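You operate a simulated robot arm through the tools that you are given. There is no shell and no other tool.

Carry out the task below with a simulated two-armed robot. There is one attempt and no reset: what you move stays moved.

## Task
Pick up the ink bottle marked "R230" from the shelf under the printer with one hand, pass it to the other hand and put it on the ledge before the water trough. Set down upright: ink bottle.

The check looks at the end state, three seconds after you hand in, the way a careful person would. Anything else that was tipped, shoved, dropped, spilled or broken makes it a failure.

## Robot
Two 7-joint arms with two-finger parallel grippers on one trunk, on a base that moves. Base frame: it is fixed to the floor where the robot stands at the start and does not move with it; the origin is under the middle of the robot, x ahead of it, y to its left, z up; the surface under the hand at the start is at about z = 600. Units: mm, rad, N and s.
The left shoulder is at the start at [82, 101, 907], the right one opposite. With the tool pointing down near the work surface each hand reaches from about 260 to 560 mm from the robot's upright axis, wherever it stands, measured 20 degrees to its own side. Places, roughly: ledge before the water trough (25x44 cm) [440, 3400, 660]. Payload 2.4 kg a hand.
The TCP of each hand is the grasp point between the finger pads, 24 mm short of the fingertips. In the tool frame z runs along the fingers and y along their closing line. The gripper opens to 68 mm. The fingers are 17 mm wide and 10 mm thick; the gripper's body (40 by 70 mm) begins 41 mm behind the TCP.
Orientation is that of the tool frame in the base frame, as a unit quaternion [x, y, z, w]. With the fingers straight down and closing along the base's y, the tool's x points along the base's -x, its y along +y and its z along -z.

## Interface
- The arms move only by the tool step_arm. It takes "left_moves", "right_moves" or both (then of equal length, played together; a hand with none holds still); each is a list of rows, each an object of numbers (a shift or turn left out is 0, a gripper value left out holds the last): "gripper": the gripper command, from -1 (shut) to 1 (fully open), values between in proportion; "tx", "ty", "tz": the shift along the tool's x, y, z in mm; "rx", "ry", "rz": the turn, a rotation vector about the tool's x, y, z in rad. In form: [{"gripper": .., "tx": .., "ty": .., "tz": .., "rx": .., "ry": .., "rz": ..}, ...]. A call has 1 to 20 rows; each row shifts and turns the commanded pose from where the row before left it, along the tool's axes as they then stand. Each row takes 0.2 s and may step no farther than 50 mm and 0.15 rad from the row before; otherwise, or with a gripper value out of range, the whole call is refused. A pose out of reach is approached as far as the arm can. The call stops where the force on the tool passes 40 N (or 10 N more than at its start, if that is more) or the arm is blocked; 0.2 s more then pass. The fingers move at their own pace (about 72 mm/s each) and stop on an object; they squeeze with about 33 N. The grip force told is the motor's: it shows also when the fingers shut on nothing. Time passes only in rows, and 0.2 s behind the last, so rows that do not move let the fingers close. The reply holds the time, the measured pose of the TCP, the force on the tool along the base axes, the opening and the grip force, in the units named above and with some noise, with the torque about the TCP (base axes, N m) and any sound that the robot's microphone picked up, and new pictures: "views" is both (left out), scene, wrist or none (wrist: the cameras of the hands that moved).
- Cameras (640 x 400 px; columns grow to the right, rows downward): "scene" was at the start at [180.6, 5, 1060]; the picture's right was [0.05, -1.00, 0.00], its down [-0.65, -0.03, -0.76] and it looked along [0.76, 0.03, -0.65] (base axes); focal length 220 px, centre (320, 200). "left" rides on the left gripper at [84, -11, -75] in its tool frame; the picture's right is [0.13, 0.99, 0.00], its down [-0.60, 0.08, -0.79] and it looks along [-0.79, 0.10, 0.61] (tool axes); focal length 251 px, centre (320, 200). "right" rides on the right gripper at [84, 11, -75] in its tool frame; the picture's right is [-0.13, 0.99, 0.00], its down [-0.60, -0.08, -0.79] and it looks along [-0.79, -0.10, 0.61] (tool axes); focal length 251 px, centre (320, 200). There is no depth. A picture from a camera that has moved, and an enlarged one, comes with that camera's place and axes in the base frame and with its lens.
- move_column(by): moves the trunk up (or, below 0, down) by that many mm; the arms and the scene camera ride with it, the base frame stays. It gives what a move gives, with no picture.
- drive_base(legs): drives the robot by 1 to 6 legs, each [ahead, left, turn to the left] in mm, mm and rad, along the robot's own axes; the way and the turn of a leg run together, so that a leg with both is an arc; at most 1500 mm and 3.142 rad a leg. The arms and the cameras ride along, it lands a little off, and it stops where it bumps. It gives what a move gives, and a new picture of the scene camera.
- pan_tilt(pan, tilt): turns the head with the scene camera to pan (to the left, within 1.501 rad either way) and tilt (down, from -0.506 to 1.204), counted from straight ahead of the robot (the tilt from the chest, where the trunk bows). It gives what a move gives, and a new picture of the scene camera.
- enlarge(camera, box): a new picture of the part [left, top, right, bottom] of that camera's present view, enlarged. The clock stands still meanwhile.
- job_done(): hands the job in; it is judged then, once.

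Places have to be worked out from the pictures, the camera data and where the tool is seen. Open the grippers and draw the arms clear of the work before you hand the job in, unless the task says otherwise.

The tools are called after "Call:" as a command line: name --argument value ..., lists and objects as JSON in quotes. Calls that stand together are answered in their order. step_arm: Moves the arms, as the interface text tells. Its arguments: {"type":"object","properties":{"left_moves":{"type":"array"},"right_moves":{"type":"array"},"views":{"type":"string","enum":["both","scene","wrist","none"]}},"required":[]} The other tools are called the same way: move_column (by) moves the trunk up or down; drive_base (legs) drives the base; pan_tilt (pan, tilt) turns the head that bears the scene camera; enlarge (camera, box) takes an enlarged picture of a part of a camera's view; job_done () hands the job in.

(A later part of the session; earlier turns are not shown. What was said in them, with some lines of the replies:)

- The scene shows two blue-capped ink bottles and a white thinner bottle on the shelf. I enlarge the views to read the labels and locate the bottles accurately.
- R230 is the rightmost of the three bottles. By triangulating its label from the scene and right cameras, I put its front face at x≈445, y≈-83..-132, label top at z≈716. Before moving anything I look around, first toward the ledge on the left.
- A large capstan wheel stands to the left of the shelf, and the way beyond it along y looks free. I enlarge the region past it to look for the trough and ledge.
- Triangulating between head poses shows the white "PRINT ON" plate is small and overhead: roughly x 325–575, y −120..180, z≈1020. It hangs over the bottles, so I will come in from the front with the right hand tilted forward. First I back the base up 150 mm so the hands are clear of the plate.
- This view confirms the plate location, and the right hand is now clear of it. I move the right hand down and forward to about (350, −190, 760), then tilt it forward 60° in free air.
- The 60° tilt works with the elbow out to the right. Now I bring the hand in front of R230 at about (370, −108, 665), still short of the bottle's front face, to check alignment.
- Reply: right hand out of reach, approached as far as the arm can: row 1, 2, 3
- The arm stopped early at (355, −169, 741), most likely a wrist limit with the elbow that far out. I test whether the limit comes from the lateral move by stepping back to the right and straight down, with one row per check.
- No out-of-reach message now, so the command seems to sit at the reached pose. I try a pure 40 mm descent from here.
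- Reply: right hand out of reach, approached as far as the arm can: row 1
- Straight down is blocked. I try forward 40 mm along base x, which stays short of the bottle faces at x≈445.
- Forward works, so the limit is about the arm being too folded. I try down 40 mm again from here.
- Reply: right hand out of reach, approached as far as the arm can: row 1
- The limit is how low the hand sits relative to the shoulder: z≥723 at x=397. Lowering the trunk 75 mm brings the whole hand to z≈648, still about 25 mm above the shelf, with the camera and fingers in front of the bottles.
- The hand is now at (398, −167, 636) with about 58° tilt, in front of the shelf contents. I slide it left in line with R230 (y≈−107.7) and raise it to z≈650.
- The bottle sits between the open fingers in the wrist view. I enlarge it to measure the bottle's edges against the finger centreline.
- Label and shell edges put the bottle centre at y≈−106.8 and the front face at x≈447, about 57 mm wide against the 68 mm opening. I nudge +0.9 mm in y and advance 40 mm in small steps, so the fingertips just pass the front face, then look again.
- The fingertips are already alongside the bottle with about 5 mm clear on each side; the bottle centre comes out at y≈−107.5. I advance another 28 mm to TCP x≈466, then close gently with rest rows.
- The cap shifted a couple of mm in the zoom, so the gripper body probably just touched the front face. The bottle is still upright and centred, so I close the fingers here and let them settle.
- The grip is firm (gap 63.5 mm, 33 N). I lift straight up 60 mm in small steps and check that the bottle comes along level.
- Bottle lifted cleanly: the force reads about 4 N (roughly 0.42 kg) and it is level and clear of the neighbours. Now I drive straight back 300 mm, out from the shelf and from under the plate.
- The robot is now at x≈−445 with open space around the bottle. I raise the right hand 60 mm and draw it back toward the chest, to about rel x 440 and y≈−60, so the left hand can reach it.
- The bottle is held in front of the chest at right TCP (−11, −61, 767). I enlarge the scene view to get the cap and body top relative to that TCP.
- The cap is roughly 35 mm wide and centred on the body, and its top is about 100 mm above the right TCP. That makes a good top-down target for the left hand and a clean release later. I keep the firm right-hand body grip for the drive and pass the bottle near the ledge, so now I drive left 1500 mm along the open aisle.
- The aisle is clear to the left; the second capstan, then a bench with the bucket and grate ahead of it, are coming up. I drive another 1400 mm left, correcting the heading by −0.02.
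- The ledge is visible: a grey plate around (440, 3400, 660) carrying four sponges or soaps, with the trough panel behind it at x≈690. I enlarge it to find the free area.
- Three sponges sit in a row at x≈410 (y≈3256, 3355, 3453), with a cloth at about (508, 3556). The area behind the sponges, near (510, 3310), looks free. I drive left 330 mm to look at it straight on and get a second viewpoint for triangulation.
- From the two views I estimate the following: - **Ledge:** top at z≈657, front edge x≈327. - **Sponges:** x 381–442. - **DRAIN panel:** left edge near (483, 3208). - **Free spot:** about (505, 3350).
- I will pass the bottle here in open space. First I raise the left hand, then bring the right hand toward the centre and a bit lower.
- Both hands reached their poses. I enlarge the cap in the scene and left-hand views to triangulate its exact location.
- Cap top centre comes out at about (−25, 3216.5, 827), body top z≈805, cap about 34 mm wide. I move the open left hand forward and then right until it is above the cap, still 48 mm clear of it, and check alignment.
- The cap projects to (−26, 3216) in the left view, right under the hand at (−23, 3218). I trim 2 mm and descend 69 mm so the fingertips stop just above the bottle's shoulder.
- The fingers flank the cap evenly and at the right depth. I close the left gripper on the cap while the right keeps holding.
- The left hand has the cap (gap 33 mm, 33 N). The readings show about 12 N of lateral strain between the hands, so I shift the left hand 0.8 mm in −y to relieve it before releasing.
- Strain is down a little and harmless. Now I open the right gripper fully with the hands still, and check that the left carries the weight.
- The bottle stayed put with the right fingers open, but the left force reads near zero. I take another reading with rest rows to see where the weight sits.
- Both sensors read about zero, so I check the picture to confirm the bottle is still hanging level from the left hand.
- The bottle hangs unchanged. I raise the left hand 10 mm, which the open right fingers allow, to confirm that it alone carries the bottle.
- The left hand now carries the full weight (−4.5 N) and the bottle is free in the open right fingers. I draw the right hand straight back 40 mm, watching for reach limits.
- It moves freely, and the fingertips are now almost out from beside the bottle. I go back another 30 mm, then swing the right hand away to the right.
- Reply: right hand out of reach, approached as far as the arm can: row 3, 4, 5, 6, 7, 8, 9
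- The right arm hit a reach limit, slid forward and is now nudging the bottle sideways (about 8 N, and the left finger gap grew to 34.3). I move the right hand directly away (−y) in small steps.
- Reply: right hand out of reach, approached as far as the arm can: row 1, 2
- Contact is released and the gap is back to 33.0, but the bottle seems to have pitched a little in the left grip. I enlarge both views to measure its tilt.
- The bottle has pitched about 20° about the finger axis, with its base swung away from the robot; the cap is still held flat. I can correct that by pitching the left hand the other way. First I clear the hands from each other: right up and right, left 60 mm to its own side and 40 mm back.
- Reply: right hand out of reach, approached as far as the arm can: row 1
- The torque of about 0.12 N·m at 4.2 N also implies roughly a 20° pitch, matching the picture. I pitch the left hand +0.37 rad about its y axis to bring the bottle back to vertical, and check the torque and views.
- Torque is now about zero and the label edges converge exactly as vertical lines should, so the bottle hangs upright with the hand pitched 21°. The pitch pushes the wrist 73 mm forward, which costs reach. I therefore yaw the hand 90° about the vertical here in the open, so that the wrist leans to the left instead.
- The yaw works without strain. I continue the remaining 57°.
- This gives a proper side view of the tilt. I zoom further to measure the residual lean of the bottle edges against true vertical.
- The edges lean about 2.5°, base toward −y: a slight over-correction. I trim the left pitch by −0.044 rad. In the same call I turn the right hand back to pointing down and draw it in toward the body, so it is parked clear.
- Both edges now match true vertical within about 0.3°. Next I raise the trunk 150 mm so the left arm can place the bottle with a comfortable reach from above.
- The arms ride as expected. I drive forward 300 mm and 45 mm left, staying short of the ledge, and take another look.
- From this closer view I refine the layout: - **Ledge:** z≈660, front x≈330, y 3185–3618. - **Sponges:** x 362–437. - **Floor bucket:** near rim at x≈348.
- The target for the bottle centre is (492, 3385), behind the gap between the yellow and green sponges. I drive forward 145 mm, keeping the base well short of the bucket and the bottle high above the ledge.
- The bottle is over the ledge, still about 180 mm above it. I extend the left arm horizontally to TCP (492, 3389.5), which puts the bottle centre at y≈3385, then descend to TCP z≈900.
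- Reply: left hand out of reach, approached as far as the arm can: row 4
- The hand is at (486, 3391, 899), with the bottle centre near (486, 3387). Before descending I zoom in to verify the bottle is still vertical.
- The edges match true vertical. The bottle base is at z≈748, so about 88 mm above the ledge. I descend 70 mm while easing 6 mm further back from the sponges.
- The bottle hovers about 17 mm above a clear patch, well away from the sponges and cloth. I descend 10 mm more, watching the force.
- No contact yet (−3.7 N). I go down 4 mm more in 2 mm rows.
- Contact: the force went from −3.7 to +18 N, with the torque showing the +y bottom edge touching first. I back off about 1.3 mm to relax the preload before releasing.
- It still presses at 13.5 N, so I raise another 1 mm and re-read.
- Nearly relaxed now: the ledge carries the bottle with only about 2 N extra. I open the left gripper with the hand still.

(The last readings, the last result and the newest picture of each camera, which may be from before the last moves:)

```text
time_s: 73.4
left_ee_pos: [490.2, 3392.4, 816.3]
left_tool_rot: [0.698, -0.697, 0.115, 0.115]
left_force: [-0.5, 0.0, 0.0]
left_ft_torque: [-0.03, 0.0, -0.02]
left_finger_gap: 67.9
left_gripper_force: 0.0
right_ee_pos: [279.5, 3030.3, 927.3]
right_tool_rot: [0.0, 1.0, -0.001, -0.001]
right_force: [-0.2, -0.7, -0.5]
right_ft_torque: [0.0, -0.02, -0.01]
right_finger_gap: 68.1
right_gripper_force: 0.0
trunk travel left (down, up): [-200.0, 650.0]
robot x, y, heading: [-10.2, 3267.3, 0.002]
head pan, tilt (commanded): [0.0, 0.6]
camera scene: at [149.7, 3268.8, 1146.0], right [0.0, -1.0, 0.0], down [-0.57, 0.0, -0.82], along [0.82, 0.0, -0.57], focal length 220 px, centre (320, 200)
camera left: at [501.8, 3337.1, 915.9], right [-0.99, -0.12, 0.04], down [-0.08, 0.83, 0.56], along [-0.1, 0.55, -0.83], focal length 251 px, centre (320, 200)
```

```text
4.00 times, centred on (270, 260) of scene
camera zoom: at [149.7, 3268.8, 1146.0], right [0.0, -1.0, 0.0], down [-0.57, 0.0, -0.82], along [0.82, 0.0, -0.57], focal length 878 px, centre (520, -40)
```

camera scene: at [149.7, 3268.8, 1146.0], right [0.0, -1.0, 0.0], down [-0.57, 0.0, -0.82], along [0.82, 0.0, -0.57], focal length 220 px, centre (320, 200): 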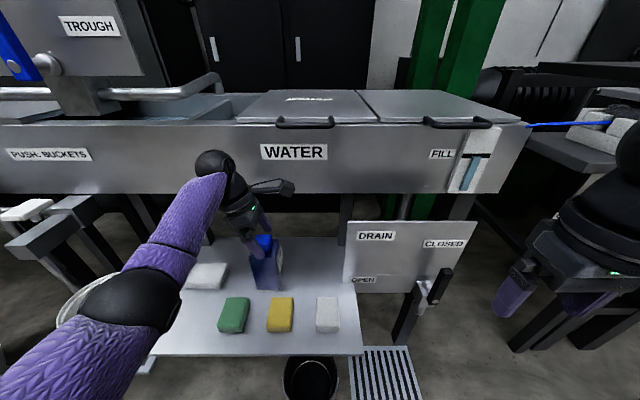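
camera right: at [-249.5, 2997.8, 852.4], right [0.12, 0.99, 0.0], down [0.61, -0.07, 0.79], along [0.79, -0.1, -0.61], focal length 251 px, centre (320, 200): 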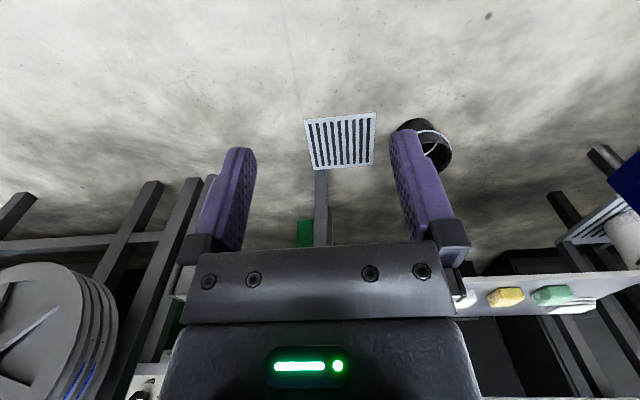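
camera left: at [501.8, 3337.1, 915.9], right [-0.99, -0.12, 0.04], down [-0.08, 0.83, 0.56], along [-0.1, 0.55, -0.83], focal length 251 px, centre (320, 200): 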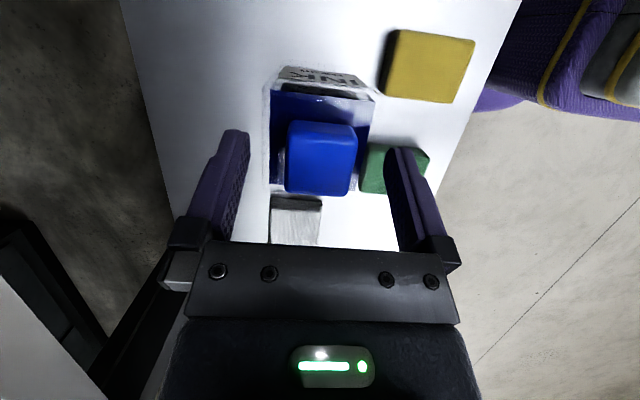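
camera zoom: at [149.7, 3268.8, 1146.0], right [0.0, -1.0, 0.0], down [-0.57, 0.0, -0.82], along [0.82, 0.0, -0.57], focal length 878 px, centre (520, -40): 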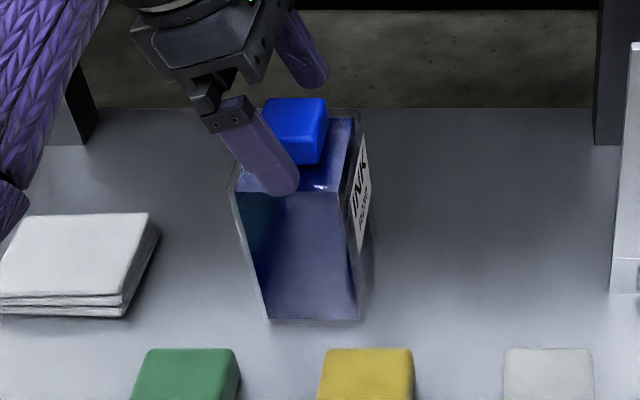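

The bottle stands free and upright on the ledge. I lift the left hand straight up, out around the cap.

Call:
step_arm --left_moves '[{"gripper": 1, "tx": 3.22, "tz": -9.47}, {"tx": 3.22, "tz": -9.47}, {"tx": 6.44, "tz": -18.94}, {"tx": 6.44, "tz": -18.94}, {"tx": 6.44, "tz": -18.94}]' --views "both"

Call:
enlarge --camera "scene" --box '[220, 210, 320, 310]'

```text
time_s: 74.6
left_ee_pos: [491.6, 3394.0, 897.1]
left_tool_rot: [-0.697, 0.698, -0.116, -0.116]
left_force: [0.0, -0.7, -0.5]
left_ft_torque: [0.0, -0.01, 0.02]
left_finger_gap: 68.0
left_gripper_force: 0.1
right_ee_pos: [279.5, 3031.5, 927.4]
right_tool_rot: [0.0, 1.0, 0.001, 0.001]
right_force: [-0.3, -0.2, 0.8]
right_ft_torque: [0.01, 0.01, 0.02]
right_finger_gap: 68.2
right_gripper_force: 0.0
trunk travel left (down, up): [-200.0, 650.0]
robot x, y, heading: [-9.8, 3268.2, -0.001]
head pan, tilt (commanded): [0.0, 0.6]
camera scene: at [149.7, 3268.8, 1146.0], right [0.0, -1.0, 0.0], down [-0.57, 0.0, -0.82], along [0.82, 0.0, -0.57], focal length 220 px, centre (320, 200)
camera left: at [502.1, 3337.4, 995.1], right [-0.99, -0.12, 0.04], down [-0.08, 0.83, 0.56], along [-0.1, 0.55, -0.83], focal length 251 px, centre (320, 200)
```

scene: 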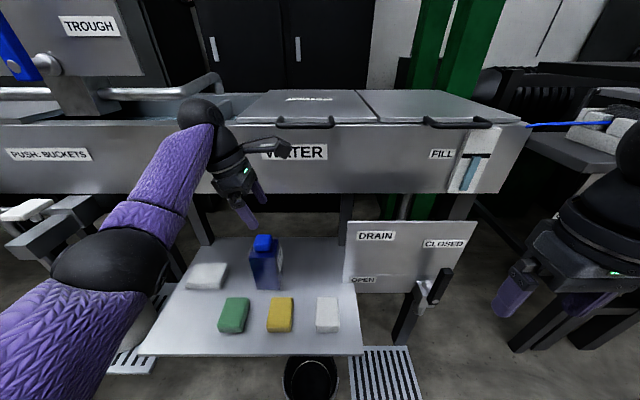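
left: 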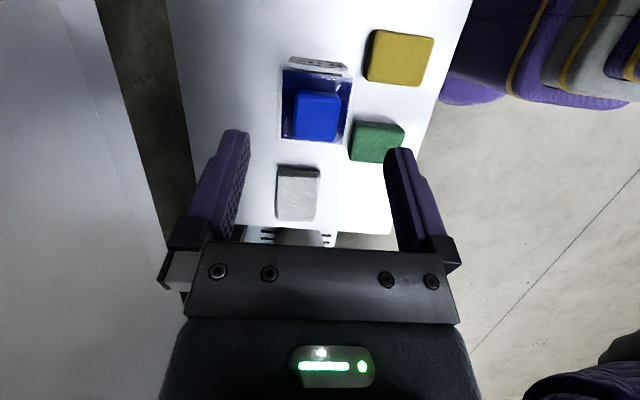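

```text
4.00 times, centred on (270, 260) of scene
camera zoom: at [149.7, 3268.8, 1146.0], right [0.0, -1.0, 0.0], down [-0.57, 0.0, -0.82], along [0.82, 0.0, -0.57], focal length 878 px, centre (520, -40)
```

zoom: 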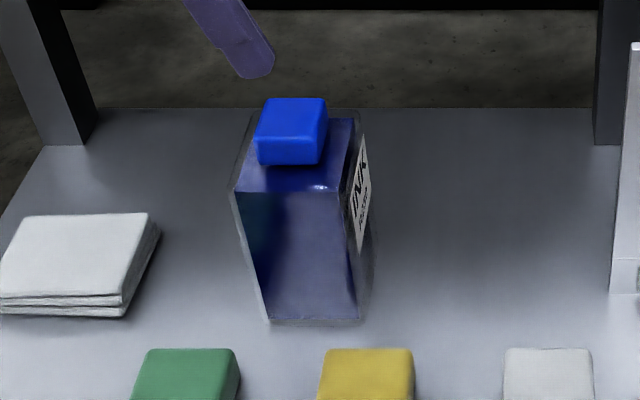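

The bottle is standing upright and the fingers are well above the cap. I draw the left hand back toward the robot, then back the base away so both arms are clear of the work.

Call:
step_arm --left_moves '[{"gripper": 1, "ty": 25, "tx": 3.22, "tz": -9.47}, {"ty": 25, "tx": 3.22, "tz": -9.47}, {"ty": 25, "tx": 3.22, "tz": -9.47}, {"ty": 25}, {"ty": 25}]' --views "scene"

Call:
drive_base --legs '[[-300, 0, 0]]'

Call:
enlarge --camera "scene" --box '[150, 150, 420, 320]'

```text
time_s: 75.8
left_ee_pos: [367.2, 3392.2, 926.8]
left_tool_rot: [0.698, -0.698, 0.115, 0.115]
left_force: [-0.4, -0.3, 0.2]
left_ft_torque: [0.03, 0.0, 0.03]
left_finger_gap: 68.3
left_gripper_force: 0.1
right_ee_pos: [277.9, 3030.6, 927.7]
right_tool_rot: [0.0, 1.0, 0.0, 0.0]
right_force: [-0.7, -0.4, -0.3]
right_ft_torque: [-0.02, 0.0, 0.03]
right_finger_gap: 67.9
right_gripper_force: 0.1
trunk travel left (down, up): [-200.0, 650.0]
robot x, y, heading: [-14.6, 3269.1, 0.001]
head pan, tilt (commanded): [0.0, 0.6]
camera scene: at [149.7, 3268.8, 1146.0], right [0.0, -1.0, 0.0], down [-0.57, 0.0, -0.82], along [0.82, 0.0, -0.57], focal length 220 px, centre (320, 200)
```

scene: 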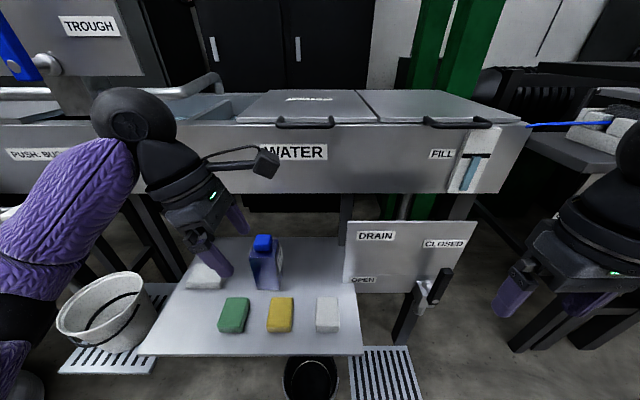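

```text
time_s: 77.8
left_ee_pos: [74.9, 3393.0, 927.9]
left_tool_rot: [0.7, -0.696, 0.115, 0.114]
left_force: [0.2, -0.5, 0.4]
left_ft_torque: [0.0, -0.01, 0.02]
left_finger_gap: 67.9
left_gripper_force: 0.2
right_ee_pos: [-13.8, 3031.4, 928.7]
right_tool_rot: [0.0, 1.0, 0.0, 0.0]
right_force: [0.2, 0.1, -0.2]
right_ft_torque: [0.03, 0.01, -0.01]
right_finger_gap: 68.0
right_gripper_force: 0.1
trunk travel left (down, up): [-200.0, 650.0]
robot x, y, heading: [-307.8, 3271.0, -0.0]
head pan, tilt (commanded): [0.0, 0.6]
camera scene: at [-142.9, 3269.0, 1146.0], right [0.0, -1.0, 0.0], down [-0.57, 0.0, -0.82], along [0.82, 0.0, -0.57], focal length 220 px, centre (320, 200)
```

scene: 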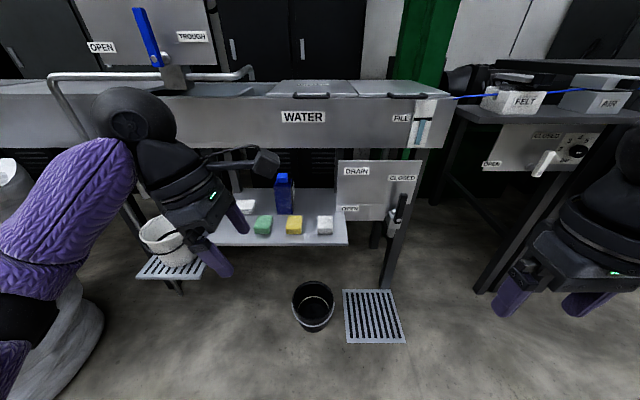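

```text
2.35 times, centred on (285, 235) of scene
camera zoom: at [-142.9, 3269.0, 1146.0], right [0.0, -1.0, 0.0], down [-0.57, 0.0, -0.82], along [0.82, 0.0, -0.57], focal length 516 px, centre (402, 118)
```

zoom: 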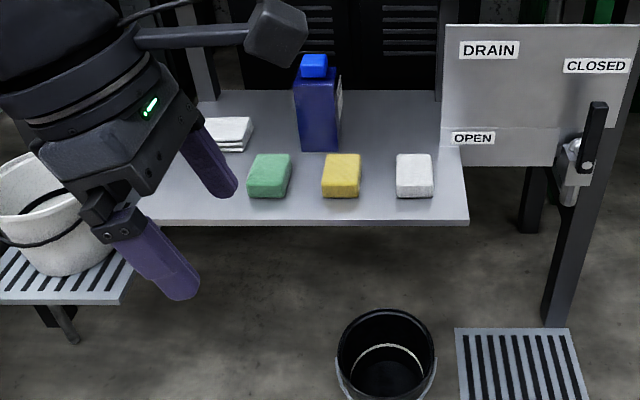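

The bottle stands upright on the ledge, and the sponges, cloth, bucket and panel are undisturbed. Both grippers are open and well clear, so I hand the job in.

Call:
job_done

```text
The job is handed in.
```

The R230 ink bottle is standing upright on the ledge before the water trough. It is behind the sponges, at about x 490, y 3388. I picked it up with the right hand, passed it to the left in the open aisle, and set it down with the left.

- **Slip during the pass:** after the left hand took the cap, the right arm hit a reach limit while withdrawing and nudged the bottle. It pitched about 20° in the left grip. I re-levelled it by tilting the left hand and checked it against vertical before setting it down.
- **Surroundings:** the final views show the sponges, cloth, buckets and DRAIN panel undisturbed. The other two bottles had not moved when I last had them in view, during the pick.
- **Arms:** both grippers are open and the robot has backed about 300 mm away from the ledge.
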